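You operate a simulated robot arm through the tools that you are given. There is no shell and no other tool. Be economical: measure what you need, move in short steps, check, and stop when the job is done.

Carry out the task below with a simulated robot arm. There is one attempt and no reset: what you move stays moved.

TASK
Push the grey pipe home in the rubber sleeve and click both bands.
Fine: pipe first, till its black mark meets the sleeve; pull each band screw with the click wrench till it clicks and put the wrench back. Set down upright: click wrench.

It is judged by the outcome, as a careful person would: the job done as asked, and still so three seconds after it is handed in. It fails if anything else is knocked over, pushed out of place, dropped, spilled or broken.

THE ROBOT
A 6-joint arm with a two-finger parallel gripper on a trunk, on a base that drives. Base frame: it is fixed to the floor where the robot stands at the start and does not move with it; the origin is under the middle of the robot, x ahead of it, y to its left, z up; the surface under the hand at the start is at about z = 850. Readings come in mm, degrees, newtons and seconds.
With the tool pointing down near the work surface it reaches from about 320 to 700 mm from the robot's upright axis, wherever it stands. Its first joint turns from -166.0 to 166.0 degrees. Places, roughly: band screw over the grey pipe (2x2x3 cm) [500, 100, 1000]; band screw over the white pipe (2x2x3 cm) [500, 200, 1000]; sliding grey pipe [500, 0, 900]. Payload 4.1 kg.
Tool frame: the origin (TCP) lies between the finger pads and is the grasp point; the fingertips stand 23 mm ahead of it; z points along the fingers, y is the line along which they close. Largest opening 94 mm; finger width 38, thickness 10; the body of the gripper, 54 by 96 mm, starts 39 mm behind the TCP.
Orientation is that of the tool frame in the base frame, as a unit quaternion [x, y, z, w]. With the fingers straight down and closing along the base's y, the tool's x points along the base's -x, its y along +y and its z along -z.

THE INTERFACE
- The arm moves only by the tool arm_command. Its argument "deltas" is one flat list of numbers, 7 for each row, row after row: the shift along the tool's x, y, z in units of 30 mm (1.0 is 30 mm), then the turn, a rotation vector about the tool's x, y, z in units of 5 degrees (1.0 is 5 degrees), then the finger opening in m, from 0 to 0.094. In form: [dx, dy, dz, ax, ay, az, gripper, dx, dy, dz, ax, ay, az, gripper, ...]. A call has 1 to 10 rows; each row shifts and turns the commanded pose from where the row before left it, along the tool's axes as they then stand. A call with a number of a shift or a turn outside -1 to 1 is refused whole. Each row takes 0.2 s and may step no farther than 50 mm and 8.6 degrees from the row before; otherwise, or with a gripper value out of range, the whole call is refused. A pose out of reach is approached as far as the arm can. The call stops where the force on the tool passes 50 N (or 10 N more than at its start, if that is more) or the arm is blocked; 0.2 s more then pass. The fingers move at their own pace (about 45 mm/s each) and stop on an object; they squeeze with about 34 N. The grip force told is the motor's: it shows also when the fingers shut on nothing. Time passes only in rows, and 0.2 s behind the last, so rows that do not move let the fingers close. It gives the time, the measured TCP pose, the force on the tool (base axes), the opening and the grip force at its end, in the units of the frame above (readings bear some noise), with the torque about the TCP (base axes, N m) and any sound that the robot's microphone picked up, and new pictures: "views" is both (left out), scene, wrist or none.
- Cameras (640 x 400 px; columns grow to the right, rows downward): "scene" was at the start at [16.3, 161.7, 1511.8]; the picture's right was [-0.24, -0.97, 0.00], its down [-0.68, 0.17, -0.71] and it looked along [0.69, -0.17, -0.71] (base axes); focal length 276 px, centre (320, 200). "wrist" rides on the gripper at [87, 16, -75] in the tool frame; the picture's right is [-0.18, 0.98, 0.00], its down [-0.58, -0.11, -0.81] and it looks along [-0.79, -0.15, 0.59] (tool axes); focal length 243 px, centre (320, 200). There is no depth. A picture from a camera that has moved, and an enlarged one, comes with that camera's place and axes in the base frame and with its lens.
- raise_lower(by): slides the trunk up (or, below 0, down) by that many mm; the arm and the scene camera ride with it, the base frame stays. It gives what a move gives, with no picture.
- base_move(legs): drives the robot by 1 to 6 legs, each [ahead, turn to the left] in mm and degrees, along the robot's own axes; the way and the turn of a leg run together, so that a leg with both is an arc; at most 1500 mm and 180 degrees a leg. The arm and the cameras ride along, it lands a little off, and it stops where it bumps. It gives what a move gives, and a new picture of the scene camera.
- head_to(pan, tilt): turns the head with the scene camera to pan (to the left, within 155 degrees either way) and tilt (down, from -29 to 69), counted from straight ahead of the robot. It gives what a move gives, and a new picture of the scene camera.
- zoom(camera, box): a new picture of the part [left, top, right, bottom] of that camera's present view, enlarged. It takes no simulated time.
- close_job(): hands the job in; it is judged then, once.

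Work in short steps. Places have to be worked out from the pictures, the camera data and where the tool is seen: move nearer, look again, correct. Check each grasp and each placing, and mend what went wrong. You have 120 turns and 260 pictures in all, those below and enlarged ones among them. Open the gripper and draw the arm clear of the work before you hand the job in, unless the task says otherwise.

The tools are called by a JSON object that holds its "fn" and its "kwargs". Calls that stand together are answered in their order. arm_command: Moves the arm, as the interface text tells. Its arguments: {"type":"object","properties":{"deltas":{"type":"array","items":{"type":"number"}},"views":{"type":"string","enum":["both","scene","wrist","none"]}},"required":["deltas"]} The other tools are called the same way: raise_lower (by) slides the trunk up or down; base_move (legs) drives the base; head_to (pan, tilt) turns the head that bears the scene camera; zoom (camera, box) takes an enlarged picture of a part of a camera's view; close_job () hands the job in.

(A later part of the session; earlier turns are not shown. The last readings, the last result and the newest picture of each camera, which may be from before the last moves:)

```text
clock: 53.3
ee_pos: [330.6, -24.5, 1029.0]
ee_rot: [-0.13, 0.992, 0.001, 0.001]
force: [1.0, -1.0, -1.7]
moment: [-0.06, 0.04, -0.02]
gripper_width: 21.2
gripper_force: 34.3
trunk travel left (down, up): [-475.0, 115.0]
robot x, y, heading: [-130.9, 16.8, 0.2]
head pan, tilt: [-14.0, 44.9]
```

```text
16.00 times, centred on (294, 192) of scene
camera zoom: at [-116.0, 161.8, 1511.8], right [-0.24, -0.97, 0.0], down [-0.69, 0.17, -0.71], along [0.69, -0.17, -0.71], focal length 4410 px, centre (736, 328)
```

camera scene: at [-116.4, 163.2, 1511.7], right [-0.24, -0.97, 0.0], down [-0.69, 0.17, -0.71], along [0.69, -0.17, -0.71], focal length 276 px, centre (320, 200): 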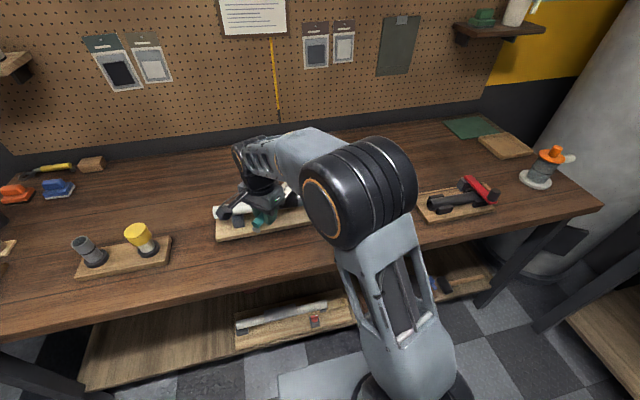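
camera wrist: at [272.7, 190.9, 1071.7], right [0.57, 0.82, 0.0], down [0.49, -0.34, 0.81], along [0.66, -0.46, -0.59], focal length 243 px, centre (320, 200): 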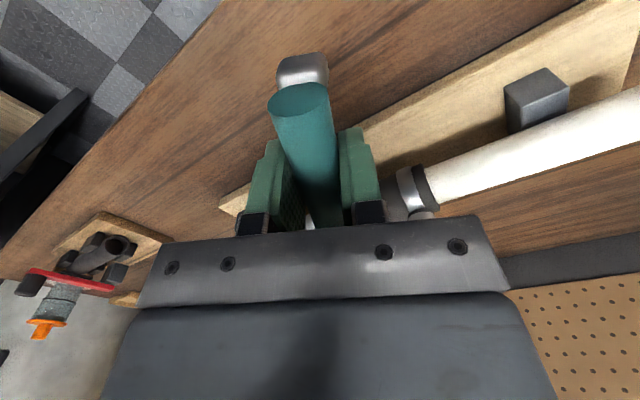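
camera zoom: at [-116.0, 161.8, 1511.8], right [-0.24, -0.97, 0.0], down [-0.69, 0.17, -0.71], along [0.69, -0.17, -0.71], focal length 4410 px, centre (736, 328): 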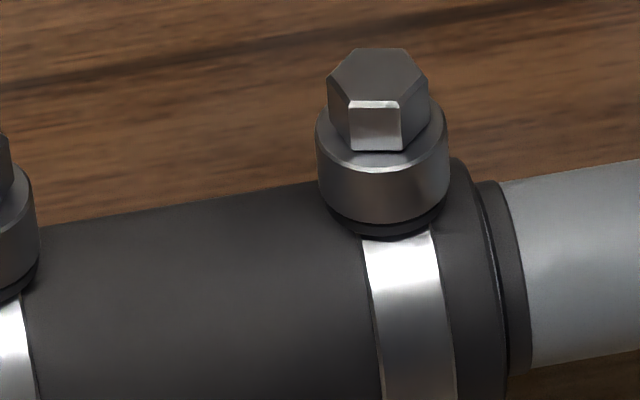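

The screw's hex did turn (about 67°, the rest is play), so the screw is turning freely and needs more. I re-engage with a longer stroke: handle at -100°, 145 mm from the screw at (477.5, 82). Turn back first, raised.

{"fn": "arm_command", "kwargs": {"deltas": [0, 0, -0.5, 0, 0, -1, 0.01, 0, 0, 0, 0, 0, -1, 0.01, 0, 0, 0, 0, 0, -1, 0.01, 0, 0, 0, 0, 0, -1, 0.01, 0, 0, 0, 0, 0, -1, 0.01, 0, 0, 0, 0, 0, -1, 0.01, 0, 0, 0, 0, 0, -1, 0.01, 0, 0, 0, 0, 0, -1, 0.01, 0, 0, 0, 0, 0, -1, 0.01, 0, 0, 0, 0, 0, -1, 0.01], "views": "none"}}

{"fn": "arm_command", "kwargs": {"deltas": [0, 0, 0, 0, 0, -1, 0.01, 0, 0, 0, 0, 0, -1, 0.01, 0, 0, 0, 0, 0, -1, 0.01, 0.1, -0.84, 0, 0, 0, 0, 0.01, 0.1, -0.84, 0, 0, 0, 0, 0.01, 0.1, -0.84, 0, 0, 0, 0, 0.01, 0.1, -0.84, 0, 0, 0, 0, 0.01, 0.1, -0.84, 0, 0, 0, 0, 0.01, 0, 0, 0, 0, 0, 0, 0.01], "views": "scene"}}

{"fn": "zoom", "kwargs": {"camera": "scene", "box": [276, 164, 308, 188]}}

```text
clock: 55.5
ee_pos: [331.6, -26.6, 1042.9]
ee_rot: [-0.539, 0.843, 0.0, 0.001]
force: [-0.1, -0.4, -1.2]
moment: [-0.03, 0.02, -0.05]
gripper_width: 20.8
gripper_force: 33.6
trunk travel left (down, up): [-475.0, 115.0]
robot x, y, heading: [-131.7, 9.8, 0.3]
head pan, tilt: [-14.0, 44.9]
```

```text
clock: 57.5
ee_pos: [452.1, -64.7, 1042.2]
ee_rot: [-0.642, 0.766, 0.0, 0.0]
force: [-0.1, -0.1, -1.8]
moment: [-0.06, 0.06, -0.01]
gripper_width: 20.9
gripper_force: 34.0
trunk travel left (down, up): [-475.0, 115.0]
robot x, y, heading: [-132.2, 12.9, 0.3]
head pan, tilt: [-14.0, 44.9]
camera scene: at [-115.9, 161.8, 1511.8], right [-0.24, -0.97, 0.0], down [-0.69, 0.17, -0.71], along [0.69, -0.17, -0.71], focal length 276 px, centre (320, 200)
```

scene: 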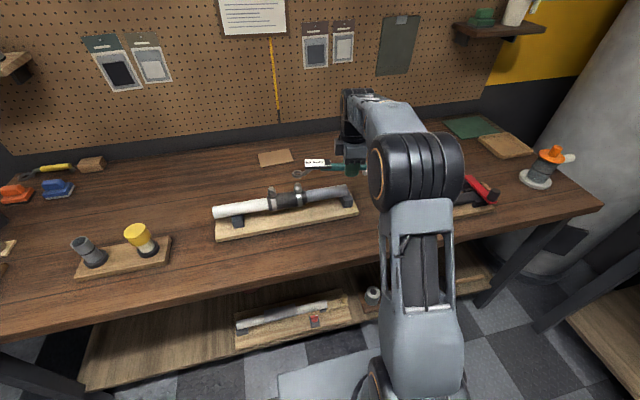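

```text
16.00 times, centred on (292, 176) of scene
camera zoom: at [-115.9, 161.8, 1511.8], right [-0.24, -0.97, 0.0], down [-0.69, 0.17, -0.71], along [0.69, -0.17, -0.71], focal length 4410 px, centre (768, 584)
```

zoom: 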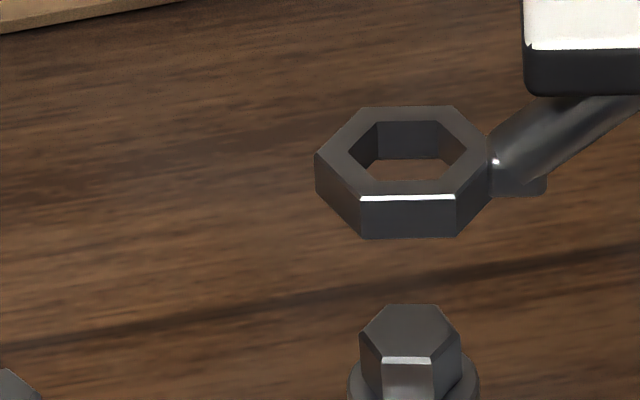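

Clear view now: ring orientation matches the hex. Combining calibration data, the ring needs about (-2.5, +1.3) mm; apply it and lower 24 mm.

{"fn": "arm_command", "kwargs": {"deltas": [-0.028, 0.09, 0.2, 0, 0, 0, 0.01, 0, 0, 0.3, 0, 0, 0, 0.01, 0, 0, 0.3, 0, 0, 0, 0.01, 0, 0, 0, 0, 0, 0, 0.01], "views": "none"}}

{"fn": "zoom", "kwargs": {"camera": "scene", "box": [276, 168, 308, 192]}}

```text
clock: 58.5
ee_pos: [450.1, -61.3, 1018.2]
ee_rot: [-0.643, 0.766, 0.001, 0.0]
force: [0.5, 0.6, -1.4]
moment: [-0.08, 0.03, -0.01]
gripper_width: 20.7
gripper_force: 34.7
trunk travel left (down, up): [-475.0, 115.0]
robot x, y, heading: [-130.4, 16.2, 0.2]
head pan, tilt: [-14.0, 44.9]
```

```text
16.00 times, centred on (292, 180) of scene
camera zoom: at [-116.0, 161.9, 1511.8], right [-0.24, -0.97, 0.0], down [-0.69, 0.17, -0.71], along [0.69, -0.17, -0.71], focal length 4410 px, centre (768, 520)
```

zoom: 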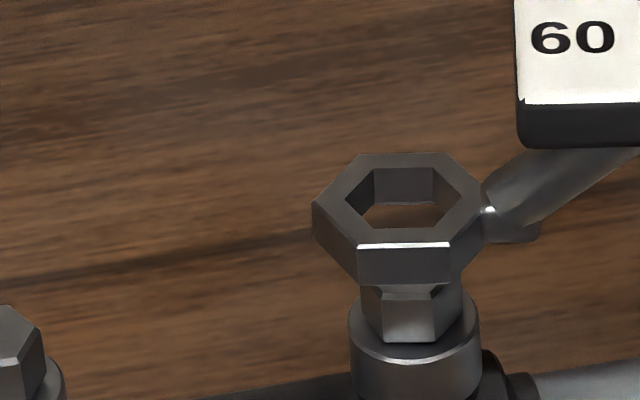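

Ring is ~1.7 mm left of the head; correct and lower 6 mm.

{"fn": "arm_command", "kwargs": {"deltas": [0.054, -0.01, 0, 0, 0, 0, 0.01, 0, 0, 0.1, 0, 0, 0, 0.01, 0, 0, 0.1, 0, 0, 0, 0.01, 0, 0, 0, 0, 0, 0, 0.01], "views": "none"}}

{"fn": "zoom", "kwargs": {"camera": "scene", "box": [276, 168, 308, 192]}}

```text
clock: 59.5
ee_pos: [450.2, -63.2, 1011.4]
ee_rot: [-0.643, 0.766, 0.0, 0.0]
force: [-0.4, -0.1, -1.9]
moment: [-0.06, 0.02, -0.04]
gripper_width: 21.0
gripper_force: 34.1
trunk travel left (down, up): [-475.0, 115.0]
robot x, y, heading: [-133.0, 15.7, 0.4]
head pan, tilt: [-14.0, 44.9]
```

```text
16.00 times, centred on (292, 180) of scene
camera zoom: at [-116.0, 161.9, 1511.8], right [-0.24, -0.97, 0.0], down [-0.69, 0.17, -0.71], along [0.69, -0.17, -0.71], focal length 4410 px, centre (768, 520)
```

zoom: 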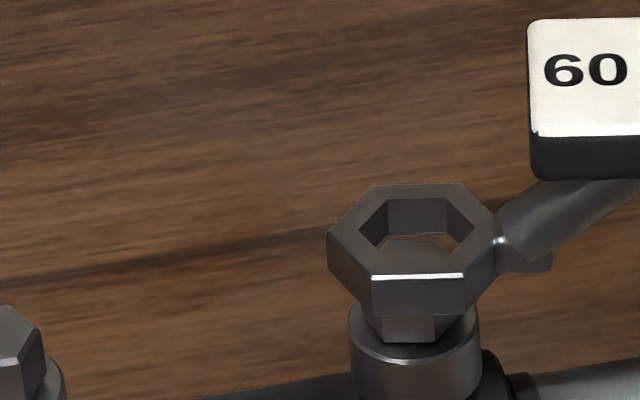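

Concentric. Lower 6 mm in two steps.

{"fn": "arm_command", "kwargs": {"deltas": [0, 0, 0.1, 0, 0, 0, 0.01, 0, 0, 0, 0, 0, 0, 0.01], "views": "none"}}

{"fn": "arm_command", "kwargs": {"deltas": [0, 0, 0.1, 0, 0, 0, 0.01, 0, 0, 0, 0, 0, 0, 0.01], "views": "none"}}

{"fn": "zoom", "kwargs": {"camera": "scene", "box": [276, 168, 308, 192]}}

```text
clock: 60.1
ee_pos: [448.8, -63.8, 1009.6]
ee_rot: [-0.643, 0.766, 0.0, 0.0]
force: [0.1, 0.3, -1.6]
moment: [-0.02, 0.0, -0.05]
gripper_width: 20.9
gripper_force: 33.6
trunk travel left (down, up): [-475.0, 115.0]
robot x, y, heading: [-131.3, 16.1, 0.3]
head pan, tilt: [-14.0, 44.9]
```

```text
clock: 60.7
ee_pos: [448.9, -64.5, 1006.2]
ee_rot: [-0.642, 0.767, -0.001, 0.001]
force: [1.3, 0.0, 1.9]
moment: [0.38, -0.09, -0.02]
gripper_width: 21.1
gripper_force: 34.0
trunk travel left (down, up): [-475.0, 115.0]
robot x, y, heading: [-130.8, 14.3, 0.5]
head pan, tilt: [-14.0, 44.9]
```

```text
16.00 times, centred on (292, 180) of scene
camera zoom: at [-116.3, 161.8, 1511.9], right [-0.24, -0.97, 0.0], down [-0.69, 0.17, -0.71], along [0.69, -0.17, -0.71], focal length 4410 px, centre (768, 520)
```

zoom: 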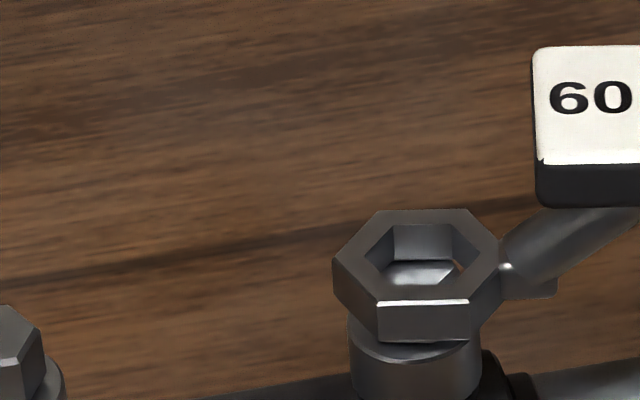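

Light contact; the sliver of light at the right shows the ring is ~1 mm too far to -y, force suggests +x. Nudge (+1,+1) and lower.

{"fn": "arm_command", "kwargs": {"deltas": [0, 0, -0.05, 0, 0, 0, 0.01, -0.039, -0.027, 0, 0, 0, 0, 0.01, 0, 0, 0.1, 0, 0, 0, 0.01, 0, 0, 0, 0, 0, 0, 0.01], "views": "none"}}

{"fn": "zoom", "kwargs": {"camera": "scene", "box": [276, 168, 308, 192]}}

```text
clock: 61.7
ee_pos: [449.5, -63.2, 1006.7]
ee_rot: [-0.643, 0.766, -0.001, 0.001]
force: [0.4, -0.8, 3.4]
moment: [0.68, -0.16, -0.02]
gripper_width: 21.0
gripper_force: 33.9
trunk travel left (down, up): [-475.0, 115.0]
robot x, y, heading: [-134.4, 12.2, 0.5]
head pan, tilt: [-14.0, 44.9]
```

```text
16.00 times, centred on (292, 180) of scene
camera zoom: at [-116.5, 161.8, 1511.9], right [-0.24, -0.97, 0.0], down [-0.69, 0.17, -0.71], along [0.69, -0.17, -0.71], focal length 4410 px, centre (768, 520)
```

zoom: 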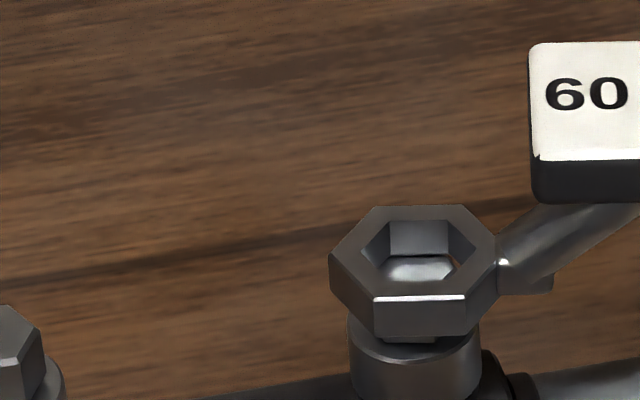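

Only vertical contact remains, so likely a small angular mismatch: the head looks ~3° more clockwise. Raise slightly, turn 3° about the screw, lower again.

{"fn": "arm_command", "kwargs": {"deltas": [0, 0, -0.07, 0, 0, 0, 0.01, -0.0066, 0.252, 0, 0, 0, 0.6, 0.01, 0, 0, 0.07, 0, 0, 0, 0.01, 0, 0, 0.07, 0, 0, 0, 0.01, 0, 0, 0, 0, 0, 0, 0.01], "views": "none"}}

{"fn": "zoom", "kwargs": {"camera": "scene", "box": [276, 168, 308, 192]}}

```text
clock: 62.9
ee_pos: [443.4, -62.2, 1005.2]
ee_rot: [-0.622, 0.783, -0.001, 0.001]
force: [0.0, -0.6, 6.1]
moment: [0.96, -0.31, -0.03]
gripper_width: 21.1
gripper_force: 33.4
trunk travel left (down, up): [-475.0, 115.0]
robot x, y, heading: [-133.0, 14.8, 0.5]
head pan, tilt: [-14.0, 44.9]
```

```text
16.00 times, centred on (292, 180) of scene
camera zoom: at [-116.7, 161.8, 1511.9], right [-0.24, -0.97, 0.0], down [-0.69, 0.17, -0.71], along [0.69, -0.17, -0.71], focal length 4410 px, centre (768, 520)
```

zoom: 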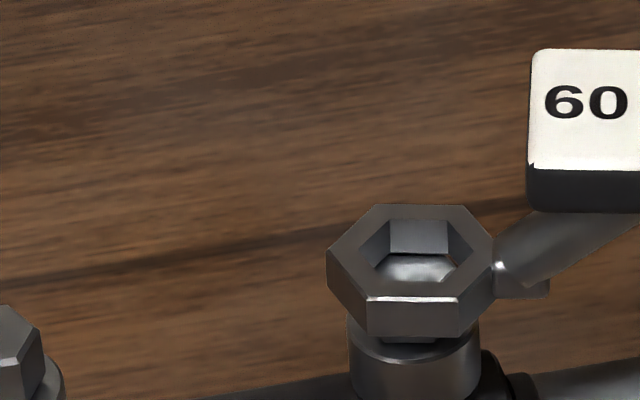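

Comparing image heights, the ring (resting at head-top level) sits ~3–4 mm too near the robot. Raise, shift +3 mm in x, lower.

{"fn": "arm_command", "kwargs": {"deltas": [0, 0, -0.12, 0, 0, 0, 0.01, -0.023, -0.097, 0, 0, 0, 0, 0.01, 0, 0, 0.06, 0, 0, 0, 0.01, 0, 0, 0.06, 0, 0, 0, 0.01, 0, 0, 0, 0, 0, 0, 0.01], "views": "none"}}

{"fn": "zoom", "kwargs": {"camera": "scene", "box": [276, 168, 308, 192]}}

```text
clock: 64.1
ee_pos: [445.6, -60.3, 1003.6]
ee_rot: [-0.622, 0.783, -0.001, 0.0]
force: [1.8, 0.5, 5.6]
moment: [0.98, -0.34, -0.18]
gripper_width: 21.3
gripper_force: 34.2
trunk travel left (down, up): [-475.0, 115.0]
robot x, y, heading: [-131.6, 16.8, 0.3]
head pan, tilt: [-14.0, 44.9]
```

```text
16.00 times, centred on (292, 180) of scene
camera zoom: at [-116.6, 161.9, 1511.9], right [-0.24, -0.97, 0.0], down [-0.69, 0.17, -0.71], along [0.69, -0.17, -0.71], focal length 4410 px, centre (768, 520)
```

zoom: 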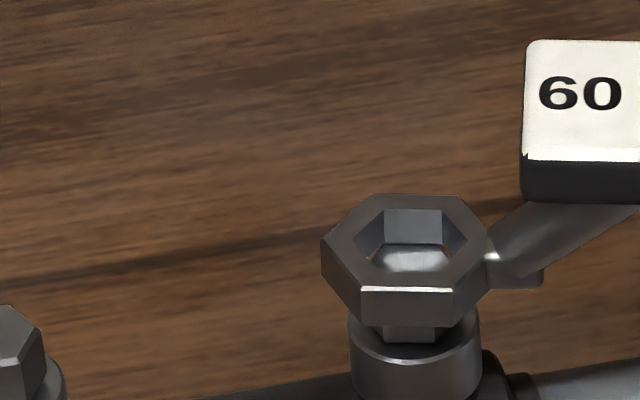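

Still blocked, with +x reaction (1.8 N): shift 2 mm further in +x and lower.

{"fn": "arm_command", "kwargs": {"deltas": [0, 0, -0.1, 0, 0, 0, 0.01, 0, -0.069, 0, 0, 0, 0, 0.01, 0, 0, 0.05, 0, 0, 0, 0.01, 0, 0, 0.05, 0, 0, 0, 0.01, 0, 0, 0, 0, 0, 0, 0.01], "views": "none"}}

{"fn": "zoom", "kwargs": {"camera": "scene", "box": [276, 168, 308, 192]}}

```text
clock: 65.3
ee_pos: [447.4, -60.9, 1002.4]
ee_rot: [-0.621, 0.784, 0.0, 0.0]
force: [1.2, -0.6, 3.4]
moment: [0.41, -0.18, -0.34]
gripper_width: 20.9
gripper_force: 34.0
trunk travel left (down, up): [-475.0, 115.0]
robot x, y, heading: [-129.4, 18.4, 0.3]
head pan, tilt: [-14.0, 44.9]
```

```text
16.00 times, centred on (292, 180) of scene
camera zoom: at [-116.0, 161.7, 1511.9], right [-0.24, -0.97, 0.0], down [-0.69, 0.17, -0.71], along [0.69, -0.17, -0.71], focal length 4410 px, centre (768, 520)
```

zoom: 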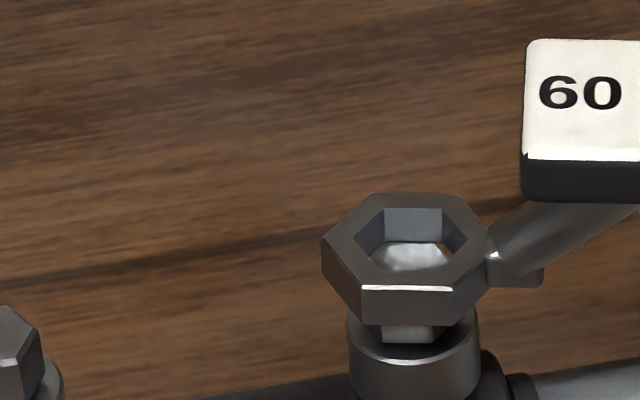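

A gap shows at the ring's right side, so nudge +1 mm y, +0.7 mm x, and lower.

{"fn": "arm_command", "kwargs": {"deltas": [0, 0, -0.06, 0, 0, 0, 0.01, -0.038, -0.015, 0, 0, 0, 0, 0.01, 0, 0, 0.06, 0, 0, 0, 0.01, 0, 0, 0.06, 0, 0, 0, 0.01, 0, 0, 0, 0, 0, 0, 0.01], "views": "none"}}

{"fn": "zoom", "kwargs": {"camera": "scene", "box": [276, 168, 308, 192]}}

```text
clock: 66.5
ee_pos: [448.2, -59.5, 1001.8]
ee_rot: [-0.621, 0.783, 0.0, 0.0]
force: [2.0, -2.5, 6.3]
moment: [0.89, -0.36, -0.45]
gripper_width: 21.1
gripper_force: 34.1
trunk travel left (down, up): [-475.0, 115.0]
robot x, y, heading: [-133.6, 13.1, 0.0]
head pan, tilt: [-14.0, 44.9]
```

```text
16.00 times, centred on (292, 180) of scene
camera zoom: at [-116.3, 161.4, 1512.0], right [-0.24, -0.97, 0.0], down [-0.69, 0.17, -0.71], along [0.69, -0.17, -0.71], focal length 4410 px, centre (768, 520)
```

zoom: 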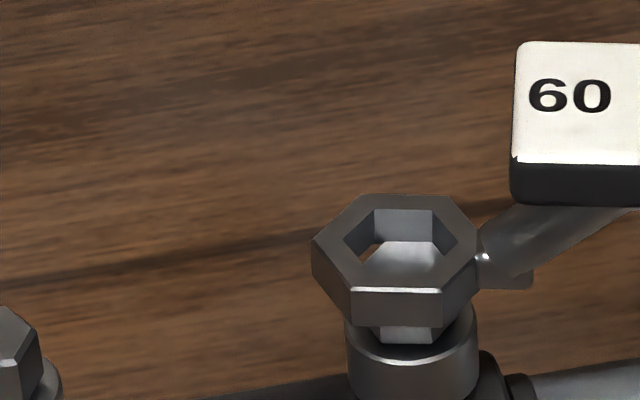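

Overshot slightly (gap now at left, Fy −2.5). Split the difference: −0.7 mm y, +0.5 mm x.

{"fn": "arm_command", "kwargs": {"deltas": [0, 0, -0.05, 0, 0, 0, 0.01, 0.019, -0.021, 0, 0, 0, 0, 0.01, 0, 0, 0.05, 0, 0, 0, 0.01, 0, 0, 0, 0, 0, 0, 0.01], "views": "none"}}

{"fn": "zoom", "kwargs": {"camera": "scene", "box": [284, 174, 304, 189]}}

```text
clock: 67.5
ee_pos: [447.9, -60.5, 1000.1]
ee_rot: [-0.621, 0.784, 0.0, -0.001]
force: [3.3, 0.2, 5.5]
moment: [0.76, -0.32, -0.47]
gripper_width: 21.2
gripper_force: 34.3
trunk travel left (down, up): [-475.0, 115.0]
robot x, y, heading: [-129.9, 14.5, 0.4]
head pan, tilt: [-14.0, 44.9]
```

```text
16.00 times, centred on (294, 182) of scene
camera zoom: at [-116.1, 161.8, 1511.9], right [-0.24, -0.97, 0.0], down [-0.69, 0.17, -0.71], along [0.69, -0.17, -0.71], focal length 4410 px, centre (736, 496)
```

zoom: 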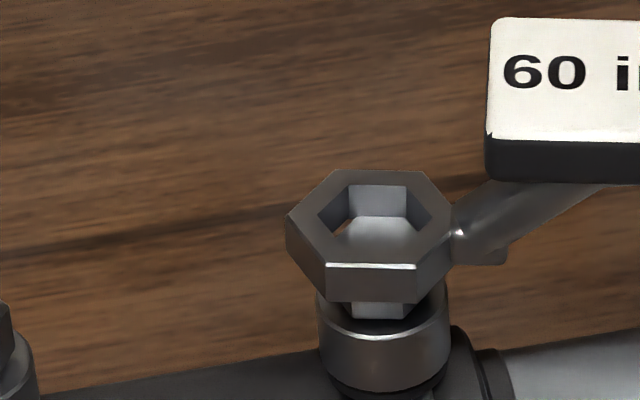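

Fx still +3.3 N: slide +1 mm x, −0.3 y while lightly loaded so it may drop in.

{"fn": "arm_command", "kwargs": {"deltas": [0.002, -0.036, 0, 0, 0, 0, 0.01, 0, 0, 0, 0, 0, 0, 0.01], "views": "none"}}

{"fn": "zoom", "kwargs": {"camera": "scene", "box": [284, 174, 304, 189]}}

```text
clock: 68.1
ee_pos: [449.4, -61.8, 999.9]
ee_rot: [-0.622, 0.783, 0.001, 0.0]
force: [0.4, 0.8, -1.0]
moment: [-0.07, -0.03, -0.07]
gripper_width: 20.8
gripper_force: 33.7
trunk travel left (down, up): [-475.0, 115.0]
robot x, y, heading: [-133.7, 17.4, 0.3]
head pan, tilt: [-14.0, 44.9]
```

```text
16.00 times, centred on (294, 182) of scene
camera zoom: at [-115.9, 161.8, 1511.8], right [-0.24, -0.97, 0.0], down [-0.69, 0.17, -0.71], along [0.69, -0.17, -0.71], focal length 4410 px, centre (736, 496)
```

zoom: 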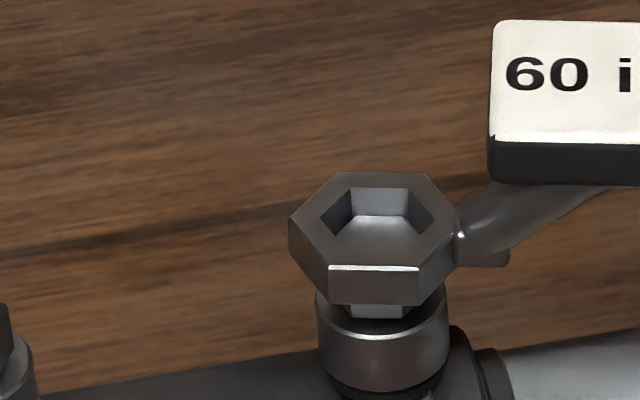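

It dropped in (loads vanished, bolt fills the ring). Lower the rest onto the collar.

{"fn": "arm_command", "kwargs": {"deltas": [0, 0, 0.08, 0, 0, 0, 0.01, 0, 0, 0.08, 0, 0, 0, 0.01, 0, 0, 0, 0, 0, 0, 0.01], "views": "none"}}

{"fn": "zoom", "kwargs": {"camera": "scene", "box": [284, 174, 304, 189]}}

```text
clock: 68.9
ee_pos: [448.9, -61.4, 994.4]
ee_rot: [-0.622, 0.783, -0.001, 0.001]
force: [1.2, -3.0, 3.5]
moment: [0.38, -0.25, -0.27]
gripper_width: 21.0
gripper_force: 34.5
trunk travel left (down, up): [-475.0, 115.0]
robot x, y, heading: [-134.5, 19.0, 0.2]
head pan, tilt: [-14.0, 44.9]
```

```text
16.00 times, centred on (294, 182) of scene
camera zoom: at [-116.2, 161.4, 1511.9], right [-0.24, -0.97, 0.0], down [-0.69, 0.17, -0.71], along [0.69, -0.17, -0.71], focal length 4410 px, centre (736, 496)
```

zoom: 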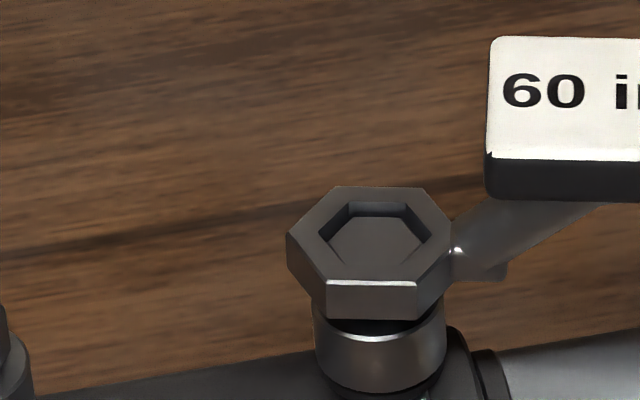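

Seated again. Now a long clockwise stroke, 4° per row; the force guard protects.

{"fn": "arm_command", "kwargs": {"deltas": [0, 0, -0.03, 0, 0, 0, 0.01, -0.006, 0.342, 0, 0, 0, 0.8, 0.01, -0.006, 0.342, 0, 0, 0, 0.8, 0.01, -0.006, 0.342, 0, 0, 0, 0.8, 0.01, -0.006, 0.342, 0, 0, 0, 0.8, 0.01, -0.006, 0.342, 0, 0, 0, 0.8, 0.01, -0.006, 0.342, 0, 0, 0, 0.8, 0.01, 0, 0, 0, 0, 0, 0, 0.01], "views": "none"}}

{"fn": "zoom", "kwargs": {"camera": "scene", "box": [284, 174, 304, 189]}}

```text
clock: 70.7
ee_pos: [393.7, -37.2, 996.9]
ee_rot: [-0.446, 0.895, 0.0, 0.0]
force: [-3.9, 3.8, -2.1]
moment: [-0.04, 0.12, 0.69]
gripper_width: 21.1
gripper_force: 33.8
trunk travel left (down, up): [-475.0, 115.0]
robot x, y, heading: [-135.2, 14.3, 0.1]
head pan, tilt: [-14.0, 44.9]
```

```text
16.00 times, centred on (294, 182) of scene
camera zoom: at [-116.5, 162.4, 1511.8], right [-0.24, -0.97, 0.0], down [-0.69, 0.17, -0.71], along [0.69, -0.17, -0.71], focal length 4410 px, centre (736, 496)
```

zoom: 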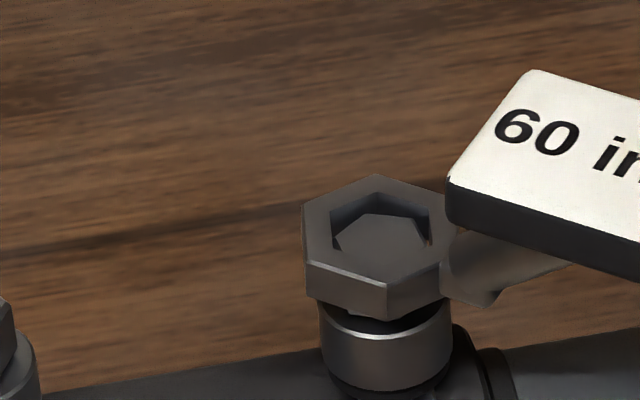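

The screw follows with the ring. Continue 36°.

{"fn": "arm_command", "kwargs": {"deltas": [-0.006, 0.342, 0, 0, 0, 0.8, 0.01, -0.006, 0.342, 0, 0, 0, 0.8, 0.01, -0.006, 0.342, 0, 0, 0, 0.8, 0.01, -0.006, 0.342, 0, 0, 0, 0.8, 0.01, -0.006, 0.342, 0, 0, 0, 0.8, 0.01, -0.006, 0.342, 0, 0, 0, 0.8, 0.01, -0.006, 0.342, 0, 0, 0, 0.8, 0.01, -0.006, 0.342, 0, 0, 0, 0.8, 0.01, -0.006, 0.342, 0, 0, 0, 0.8, 0.01, 0, 0, 0, 0, 0, 0, 0.01], "views": "none"}}

{"fn": "zoom", "kwargs": {"camera": "scene", "box": [270, 170, 310, 200]}}

```text
clock: 72.9
ee_pos: [340.3, 38.0, 997.2]
ee_rot: [-0.146, 0.989, 0.001, 0.0]
force: [1.1, 2.5, -0.1]
moment: [0.06, -0.15, 0.44]
gripper_width: 21.1
gripper_force: 34.3
trunk travel left (down, up): [-475.0, 115.0]
robot x, y, heading: [-130.4, 15.0, 0.3]
head pan, tilt: [-14.0, 44.9]
```

```text
13.33 times, centred on (290, 185) of scene
camera zoom: at [-116.1, 162.4, 1511.8], right [-0.24, -0.97, 0.0], down [-0.69, 0.17, -0.71], along [0.69, -0.17, -0.71], focal length 3675 px, centre (720, 400)
```

zoom: 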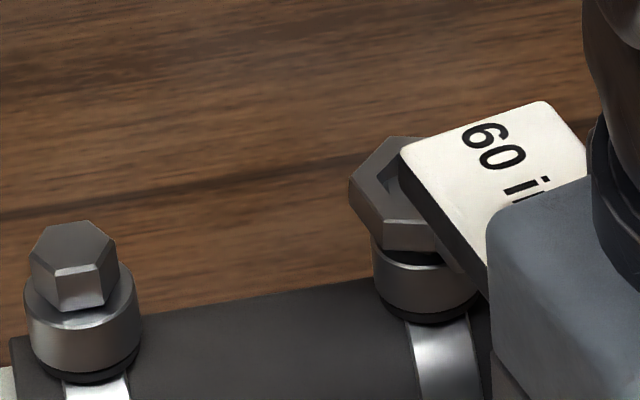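

Handle at −163°, total about 127° of screw rotation. Keep turning 36° more.

{"fn": "arm_command", "kwargs": {"deltas": [-0.006, 0.342, 0, 0, 0, 0.8, 0.01, -0.006, 0.342, 0, 0, 0, 0.8, 0.01, -0.006, 0.342, 0, 0, 0, 0.8, 0.01, -0.006, 0.342, 0, 0, 0, 0.8, 0.01, -0.006, 0.342, 0, 0, 0, 0.8, 0.01, -0.006, 0.342, 0, 0, 0, 0.8, 0.01, -0.006, 0.342, 0, 0, 0, 0.8, 0.01, -0.006, 0.342, 0, 0, 0, 0.8, 0.01, -0.006, 0.342, 0, 0, 0, 0.8, 0.01, 0, 0, 0, 0, 0, 0, 0.01], "views": "none"}}

```text
clock: 75.1
ee_pos: [340.6, 130.6, 996.6]
ee_rot: [0.166, 0.986, 0.0, 0.001]
force: [3.3, 0.2, -0.9]
moment: [0.02, -0.01, 0.34]
gripper_width: 20.9
gripper_force: 34.1
trunk travel left (down, up): [-475.0, 115.0]
robot x, y, heading: [-134.0, 16.9, 0.3]
head pan, tilt: [-14.0, 44.9]
```

Still light. Continue 32° more.

{"fn": "arm_command", "kwargs": {"deltas": [-0.006, 0.342, 0, 0, 0, 0.8, 0.01, -0.006, 0.342, 0, 0, 0, 0.8, 0.01, -0.006, 0.342, 0, 0, 0, 0.8, 0.01, -0.006, 0.342, 0, 0, 0, 0.8, 0.01, -0.006, 0.342, 0, 0, 0, 0.8, 0.01, -0.006, 0.342, 0, 0, 0, 0.8, 0.01, -0.006, 0.342, 0, 0, 0, 0.8, 0.01, -0.006, 0.342, 0, 0, 0, 0.8, 0.01, 0, 0, 0, 0, 0, 0, 0.01], "views": "both"}}

```text
clock: 77.1
ee_pos: [386.8, 197.1, 996.8]
ee_rot: [0.431, 0.903, -0.001, -0.001]
force: [-1.1, 8.7, -3.9]
moment: [0.63, 0.44, 0.7]
gripper_width: 21.0
gripper_force: 34.0
trunk travel left (down, up): [-475.0, 115.0]
robot x, y, heading: [-130.2, 15.8, 0.5]
head pan, tilt: [-14.0, 44.9]
camera scene: at [-115.9, 163.4, 1511.6], right [-0.24, -0.97, 0.0], down [-0.69, 0.17, -0.71], along [0.69, -0.17, -0.71], focal length 276 px, centre (320, 200)
camera wrist: at [344.4, 274.7, 1071.3], right [0.88, 0.47, 0.0], down [0.28, -0.52, 0.81], along [0.38, -0.71, -0.59], focal length 243 px, centre (320, 200)
```

scene: 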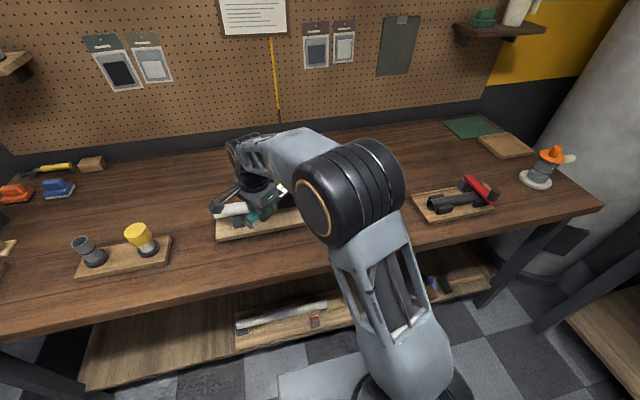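
wrist: 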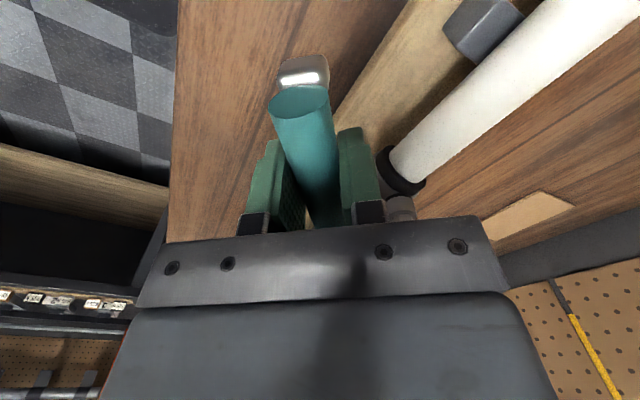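

About 190° total without torque. 8° more is still clear of the white screw; relieve and try that.

{"fn": "arm_command", "kwargs": {"deltas": [0.04, 0, 0.03, 0, 0, 0, 0.01, -0.006, 0.342, 0, 0, 0, 0.8, 0.01, -0.006, 0.342, 0, 0, 0, 0.8, 0.01, 0, 0, 0, 0, 0, 0, 0.01], "views": "none"}}

{"fn": "zoom", "kwargs": {"camera": "scene", "box": [240, 170, 312, 224]}}

```text
clock: 78.1
ee_pos: [403.4, 209.3, 995.4]
ee_rot: [0.492, 0.871, -0.001, 0.001]
force: [2.9, 4.8, -0.4]
moment: [0.05, -0.09, 0.79]
gripper_width: 20.9
gripper_force: 34.0
trunk travel left (down, up): [-475.0, 115.0]
robot x, y, heading: [-129.8, 15.9, 0.2]
head pan, tilt: [-14.0, 44.9]
```

```text
7.41 times, centred on (276, 197) of scene
camera zoom: at [-115.5, 162.9, 1511.7], right [-0.24, -0.97, 0.0], down [-0.69, 0.17, -0.71], along [0.69, -0.17, -0.71], focal length 2042 px, centre (646, 222)
```

zoom: 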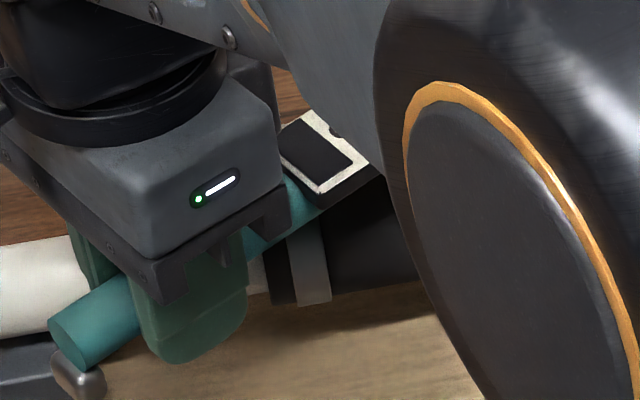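

I ratchet again: back 3° to unload, lift 33 mm, and swing back 120° about the screw.

{"fn": "arm_command", "kwargs": {"deltas": [-0.013, -0.256, 0, 0, 0, -0.6, 0.01, 0, 0, -0.3, 0, 0, 0, 0.01, 0, 0, -0.8, 0, 0, 0, 0.01, -0.026, -0.427, 0, 0, 0, -1, 0.01, -0.026, -0.427, 0, 0, 0, -1, 0.01, -0.026, -0.427, 0, 0, 0, -1, 0.01, -0.026, -0.427, 0, 0, 0, -1, 0.01, -0.026, -0.427, 0, 0, 0, -1, 0.01, -0.026, -0.427, 0, 0, 0, -1, 0.01], "views": "none"}}

{"fn": "arm_command", "kwargs": {"deltas": [-0.026, -0.427, 0, 0, 0, -1, 0.01, -0.026, -0.427, 0, 0, 0, -1, 0.01, -0.026, -0.427, 0, 0, 0, -1, 0.01, -0.026, -0.427, 0, 0, 0, -1, 0.01, -0.026, -0.427, 0, 0, 0, -1, 0.01, -0.026, -0.427, 0, 0, 0, -1, 0.01, -0.026, -0.427, 0, 0, 0, -1, 0.01, -0.026, -0.427, 0, 0, 0, -1, 0.01, -0.026, -0.427, 0, 0, 0, -1, 0.01, -0.026, -0.427, 0, 0, 0, -1, 0.01], "views": "none"}}

{"fn": "arm_command", "kwargs": {"deltas": [-0.026, -0.427, 0, 0, 0, -1, 0.01, -0.026, -0.427, 0, 0, 0, -1, 0.01, -0.026, -0.427, 0, 0, 0, -1, 0.01, -0.026, -0.427, 0, 0, 0, -1, 0.01, -0.026, -0.427, 0, 0, 0, -1, 0.01, -0.026, -0.427, 0, 0, 0, -1, 0.01, -0.026, -0.427, 0, 0, 0, -1, 0.01, -0.026, -0.427, 0, 0, 0, -1, 0.01, 0, 0, 0, 0, 0, 0, 0.01], "views": "none"}}

{"fn": "zoom", "kwargs": {"camera": "scene", "box": [276, 166, 308, 190]}}

```text
clock: 80.1
ee_pos: [346.8, 146.2, 1027.6]
ee_rot: [0.224, 0.975, 0.0, 0.0]
force: [0.1, -0.2, -1.5]
moment: [0.02, 0.06, 0.05]
gripper_width: 21.2
gripper_force: 34.3
trunk travel left (down, up): [-475.0, 115.0]
robot x, y, heading: [-130.8, 15.9, 0.1]
head pan, tilt: [-14.0, 44.9]
```

```text
clock: 82.3
ee_pos: [347.4, 20.6, 1027.9]
ee_rot: [-0.208, 0.978, 0.0, 0.0]
force: [0.6, 0.4, -1.9]
moment: [-0.05, 0.06, 0.05]
gripper_width: 21.1
gripper_force: 34.0
trunk travel left (down, up): [-475.0, 115.0]
robot x, y, heading: [-129.8, 12.0, 0.4]
head pan, tilt: [-14.0, 44.9]
```

```text
clock: 84.3
ee_pos: [418.8, -49.3, 1028.7]
ee_rot: [-0.53, 0.848, 0.0, 0.0]
force: [0.4, 0.6, -1.0]
moment: [-0.07, 0.03, -0.01]
gripper_width: 21.1
gripper_force: 34.4
trunk travel left (down, up): [-475.0, 115.0]
robot x, y, heading: [-130.3, 14.9, 0.3]
head pan, tilt: [-14.0, 44.9]
```

```text
16.00 times, centred on (292, 178) of scene
camera zoom: at [-115.9, 162.0, 1511.8], right [-0.24, -0.97, 0.0], down [-0.69, 0.17, -0.71], along [0.69, -0.17, -0.71], focal length 4410 px, centre (768, 552)
```

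zoom: 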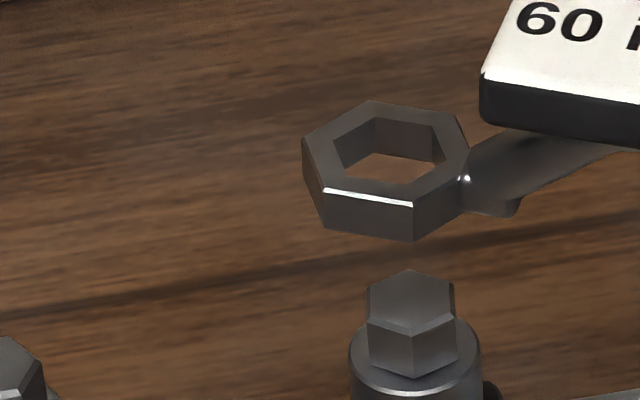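

The head is now at about −131° orientation while the ring is at −119°, so I need 12° more clockwise before seating. Turn about the screw and re-check.

{"fn": "arm_command", "kwargs": {"deltas": [-0.006, 0.342, 0, 0, 0, 0.8, 0.01, -0.006, 0.342, 0, 0, 0, 0.8, 0.01, -0.006, 0.342, 0.2, 0, 0, 0.8, 0.01, 0, 0, 0, 0, 0, 0, 0.01], "views": "none"}}

{"fn": "zoom", "kwargs": {"camera": "scene", "box": [282, 168, 306, 192]}}

```text
clock: 85.3
ee_pos: [392.0, -34.0, 1022.5]
ee_rot: [-0.437, 0.899, 0.001, 0.0]
force: [0.0, -0.1, -1.3]
moment: [-0.07, 0.03, -0.01]
gripper_width: 20.8
gripper_force: 33.2
trunk travel left (down, up): [-475.0, 115.0]
robot x, y, heading: [-131.1, 19.9, 0.5]
head pan, tilt: [-14.0, 44.9]
```

```text
16.00 times, centred on (294, 180) of scene
camera zoom: at [-116.0, 162.1, 1511.8], right [-0.24, -0.97, 0.0], down [-0.69, 0.17, -0.71], along [0.69, -0.17, -0.71], focal length 4410 px, centre (736, 520)
```

zoom: 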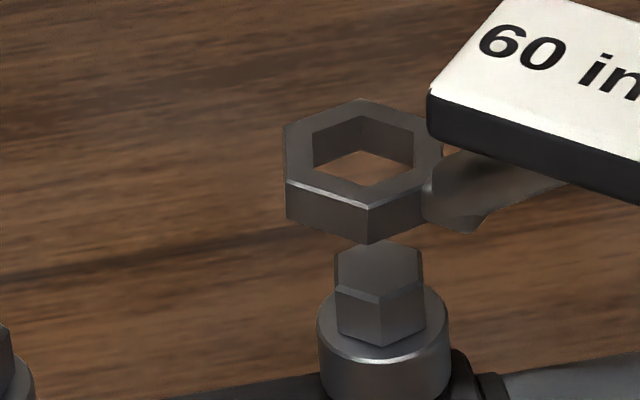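

Aligned in angle. Shift (−1, −1.4) mm and lower 14 mm.

{"fn": "arm_command", "kwargs": {"deltas": [0.057, 0, 0.2, 0, 0, 0, 0.01, 0, 0, 0.2, 0, 0, 0, 0.01, 0, 0, 0.07, 0, 0, 0, 0.01, 0, 0, 0, 0, 0, 0, 0.01], "views": "none"}}

{"fn": "zoom", "kwargs": {"camera": "scene", "box": [282, 171, 306, 189]}}

```text
clock: 86.3
ee_pos: [389.9, -34.3, 1010.2]
ee_rot: [-0.438, 0.899, 0.0, 0.0]
force: [0.1, -0.4, -1.1]
moment: [-0.03, 0.04, -0.01]
gripper_width: 21.0
gripper_force: 34.2
trunk travel left (down, up): [-475.0, 115.0]
robot x, y, heading: [-130.2, 17.3, 0.4]
head pan, tilt: [-14.0, 44.9]
```

```text
16.00 times, centred on (294, 180) of scene
camera zoom: at [-116.0, 162.1, 1511.8], right [-0.24, -0.97, 0.0], down [-0.69, 0.17, -0.71], along [0.69, -0.17, -0.71], focal length 4410 px, centre (736, 520)
```

zoom: 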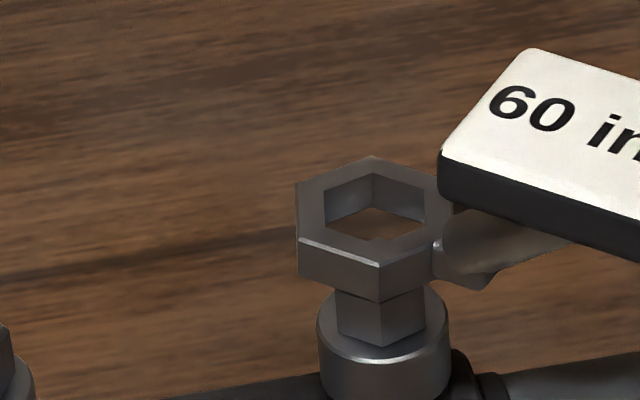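

Nicely centred. Lower in two 3 mm steps.

{"fn": "arm_command", "kwargs": {"deltas": [0, 0, 0.1, 0, 0, 0, 0.01, 0, 0, 0, 0, 0, 0, 0.01], "views": "none"}}

{"fn": "arm_command", "kwargs": {"deltas": [0, 0, 0.12, 0, 0, 0, 0.01, 0, 0, 0, 0, 0, 0, 0.01], "views": "none"}}

{"fn": "zoom", "kwargs": {"camera": "scene", "box": [282, 171, 306, 189]}}

```text
clock: 86.9
ee_pos: [391.1, -34.5, 1006.8]
ee_rot: [-0.438, 0.899, 0.0, 0.0]
force: [0.3, 0.6, -1.5]
moment: [-0.07, 0.05, -0.03]
gripper_width: 21.0
gripper_force: 34.3
trunk travel left (down, up): [-475.0, 115.0]
robot x, y, heading: [-134.3, 17.4, 0.2]
head pan, tilt: [-14.0, 44.9]
```

```text
clock: 87.5
ee_pos: [391.4, -35.4, 1002.1]
ee_rot: [-0.439, 0.899, 0.0, 0.0]
force: [-0.1, 1.4, 0.0]
moment: [-0.01, 0.04, -0.04]
gripper_width: 21.0
gripper_force: 33.6
trunk travel left (down, up): [-475.0, 115.0]
robot x, y, heading: [-135.8, 15.4, 0.4]
head pan, tilt: [-14.0, 44.9]
```

```text
16.00 times, centred on (294, 180) of scene
camera zoom: at [-116.0, 162.1, 1511.8], right [-0.24, -0.97, 0.0], down [-0.69, 0.17, -0.71], along [0.69, -0.17, -0.71], focal length 4410 px, centre (736, 520)
```

zoom: 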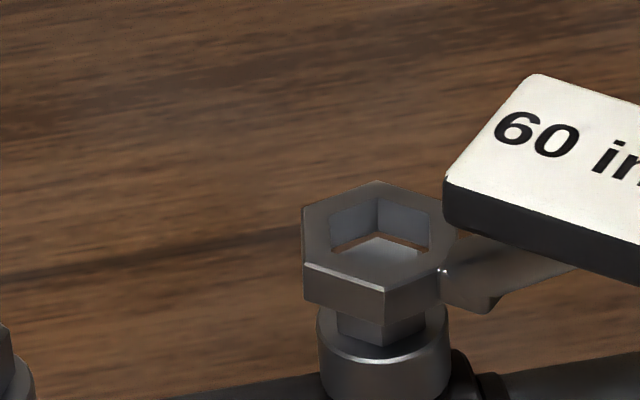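

No contact yet; continue down 3 mm steps.

{"fn": "arm_command", "kwargs": {"deltas": [0, 0, 0.1, 0, 0, 0, 0.01, 0, 0, 0, 0, 0, 0, 0.01], "views": "none"}}

{"fn": "zoom", "kwargs": {"camera": "scene", "box": [282, 171, 306, 189]}}

```text
clock: 88.1
ee_pos: [392.3, -35.5, 999.6]
ee_rot: [-0.438, 0.899, 0.0, 0.001]
force: [0.5, -0.3, -1.3]
moment: [-0.06, 0.0, 0.03]
gripper_width: 20.9
gripper_force: 34.4
trunk travel left (down, up): [-475.0, 115.0]
robot x, y, heading: [-132.2, 16.1, 0.1]
head pan, tilt: [-14.0, 44.9]
```

```text
16.00 times, centred on (294, 180) of scene
camera zoom: at [-116.0, 162.1, 1511.8], right [-0.24, -0.97, 0.0], down [-0.69, 0.17, -0.71], along [0.69, -0.17, -0.71], focal length 4410 px, centre (736, 520)
```

zoom: 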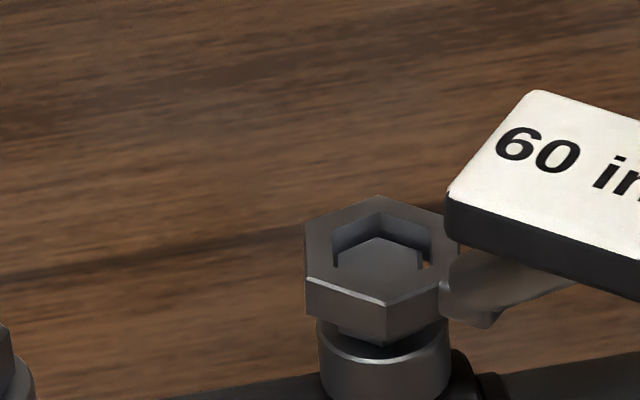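

Slid on freely. Lower 3.5 mm more to seat, then turn 24° and watch the head inside the ring.

{"fn": "arm_command", "kwargs": {"deltas": [0, 0, 0.12, 0, 0, 0, 0.01, 0, 0, 0, 0, 0, 0, 0.01], "views": "none"}}

{"fn": "zoom", "kwargs": {"camera": "scene", "box": [282, 171, 306, 189]}}

{"fn": "arm_command", "kwargs": {"deltas": [-0.006, 0.342, 0, 0, 0, 0.8, 0.01, -0.006, 0.342, 0, 0, 0, 0.8, 0.01, -0.006, 0.342, 0, 0, 0, 0.8, 0.01, -0.006, 0.342, 0, 0, 0, 0.8, 0.01, -0.006, 0.342, 0, 0, 0, 0.8, 0.01, 0, 0, 0, 0, 0, 0, 0.01], "views": "none"}}

{"fn": "zoom", "kwargs": {"camera": "scene", "box": [282, 171, 306, 189]}}

```text
clock: 88.7
ee_pos: [392.2, -34.6, 996.7]
ee_rot: [-0.438, 0.899, -0.001, 0.001]
force: [2.5, 0.4, 3.5]
moment: [0.33, -0.49, -0.2]
gripper_width: 21.0
gripper_force: 34.1
trunk travel left (down, up): [-475.0, 115.0]
robot x, y, heading: [-134.9, 15.7, 0.2]
head pan, tilt: [-14.0, 44.9]
```

```text
16.00 times, centred on (294, 180) of scene
camera zoom: at [-116.2, 162.1, 1511.9], right [-0.24, -0.97, 0.0], down [-0.69, 0.17, -0.71], along [0.69, -0.17, -0.71], focal length 4410 px, centre (736, 520)
```

zoom: 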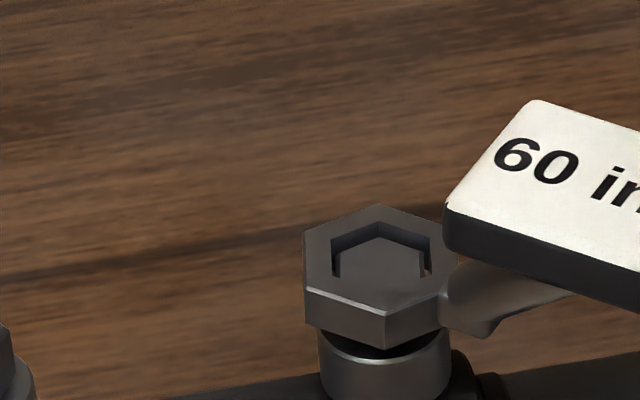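

```text
clock: 90.1
ee_pos: [355.1, 3.9, 995.6]
ee_rot: [-0.274, 0.962, 0.0, 0.0]
force: [0.9, 0.6, -2.6]
moment: [-0.3, 0.23, 0.33]
gripper_width: 20.9
gripper_force: 33.8
trunk travel left (down, up): [-475.0, 115.0]
robot x, y, heading: [-134.3, 15.9, 0.2]
head pan, tilt: [-14.0, 44.9]
```

```text
16.00 times, centred on (294, 180) of scene
camera zoom: at [-115.7, 162.2, 1511.7], right [-0.24, -0.97, 0.0], down [-0.69, 0.17, -0.71], along [0.69, -0.17, -0.71], focal length 4410 px, centre (736, 520)
```

zoom: 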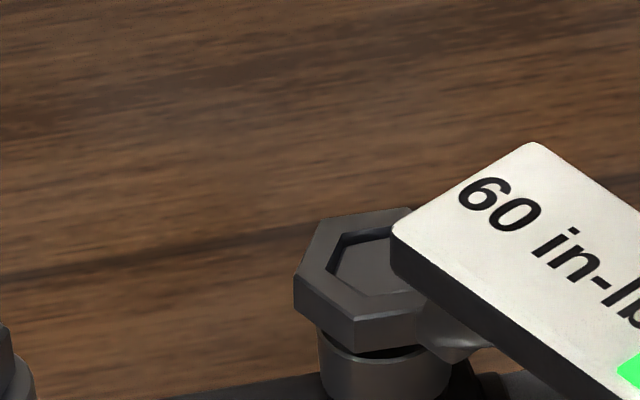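

The wrench's window has turned green! Look closer.

{"fn": "zoom", "kwargs": {"camera": "scene", "box": [270, 170, 334, 218]}}

```text
8.33 times, centred on (302, 194) of scene
camera zoom: at [-115.7, 162.2, 1511.7], right [-0.24, -0.97, 0.0], down [-0.69, 0.17, -0.71], along [0.69, -0.17, -0.71], focal length 2297 px, centre (470, 250)
```

zoom: 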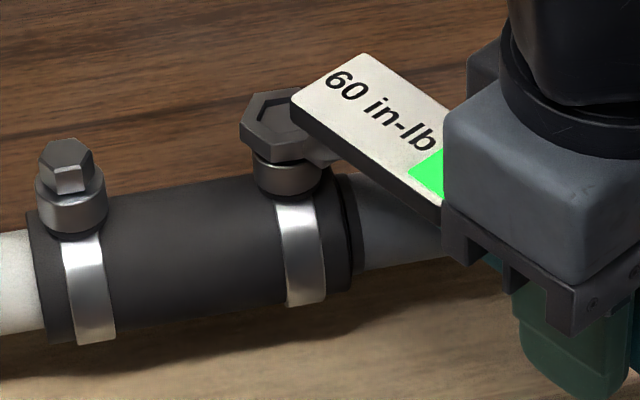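

Green indicator with no sound line reported; I check whether it persists at rest before deciding.

{"fn": "arm_command", "kwargs": {"deltas": [0, 0, 0, 0, 0, 0, 0.01, 0, 0, 0, 0, 0, 0, 0.01], "views": "none"}}

{"fn": "zoom", "kwargs": {"camera": "scene", "box": [270, 170, 334, 218]}}

```text
clock: 90.7
ee_pos: [356.2, 3.0, 995.8]
ee_rot: [-0.275, 0.962, 0.0, 0.0]
force: [-0.7, 0.3, -0.2]
moment: [0.03, 0.03, 0.16]
gripper_width: 20.7
gripper_force: 34.2
trunk travel left (down, up): [-475.0, 115.0]
robot x, y, heading: [-132.3, 16.8, 0.5]
head pan, tilt: [-14.0, 44.9]
```

```text
8.33 times, centred on (302, 194) of scene
camera zoom: at [-116.2, 162.2, 1511.9], right [-0.24, -0.97, 0.0], down [-0.69, 0.17, -0.71], along [0.69, -0.17, -0.71], focal length 2297 px, centre (470, 250)
```

zoom: 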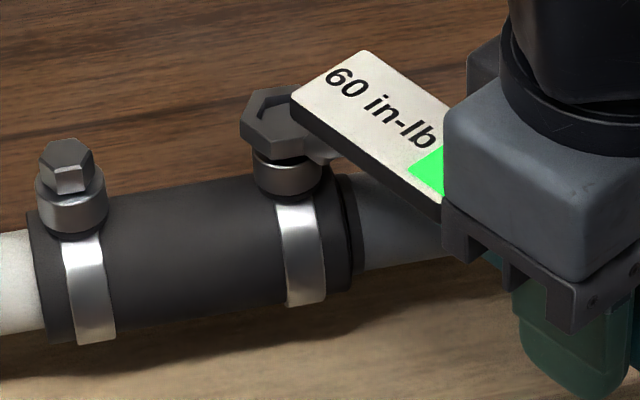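

Green persists at rest with zero load. I unload 2° back, lift the ring off, and see whether the indicator resets.

{"fn": "arm_command", "kwargs": {"deltas": [-0.008, -0.17, 0, 0, 0, -0.4, 0.01, 0, 0, -0.3, 0, 0, 0, 0.01, 0, 0, -0.8, 0, 0, 0, 0.01, 0, 0, 0, 0, 0, 0, 0.01], "views": "none"}}

{"fn": "zoom", "kwargs": {"camera": "scene", "box": [270, 160, 334, 208]}}

```text
clock: 91.7
ee_pos: [359.0, 0.3, 1027.4]
ee_rot: [-0.293, 0.956, 0.0, -0.001]
force: [0.4, 0.3, -1.1]
moment: [-0.05, 0.04, 0.01]
gripper_width: 21.2
gripper_force: 33.8
trunk travel left (down, up): [-475.0, 115.0]
robot x, y, heading: [-131.6, 13.2, 0.2]
head pan, tilt: [-14.0, 44.9]
```

```text
8.33 times, centred on (302, 184) of scene
camera zoom: at [-116.1, 162.1, 1511.8], right [-0.24, -0.97, 0.0], down [-0.69, 0.17, -0.71], along [0.69, -0.17, -0.71], focal length 2297 px, centre (470, 333)
```

zoom: 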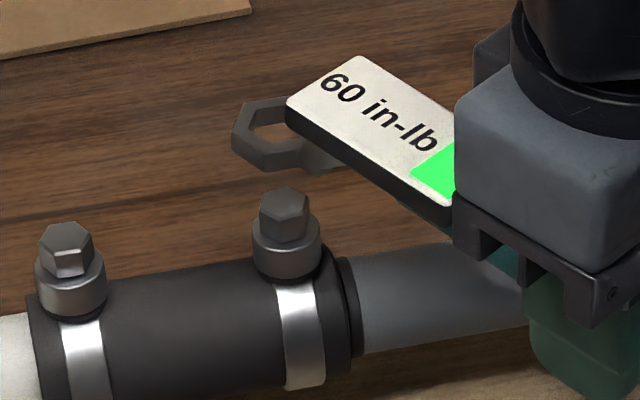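

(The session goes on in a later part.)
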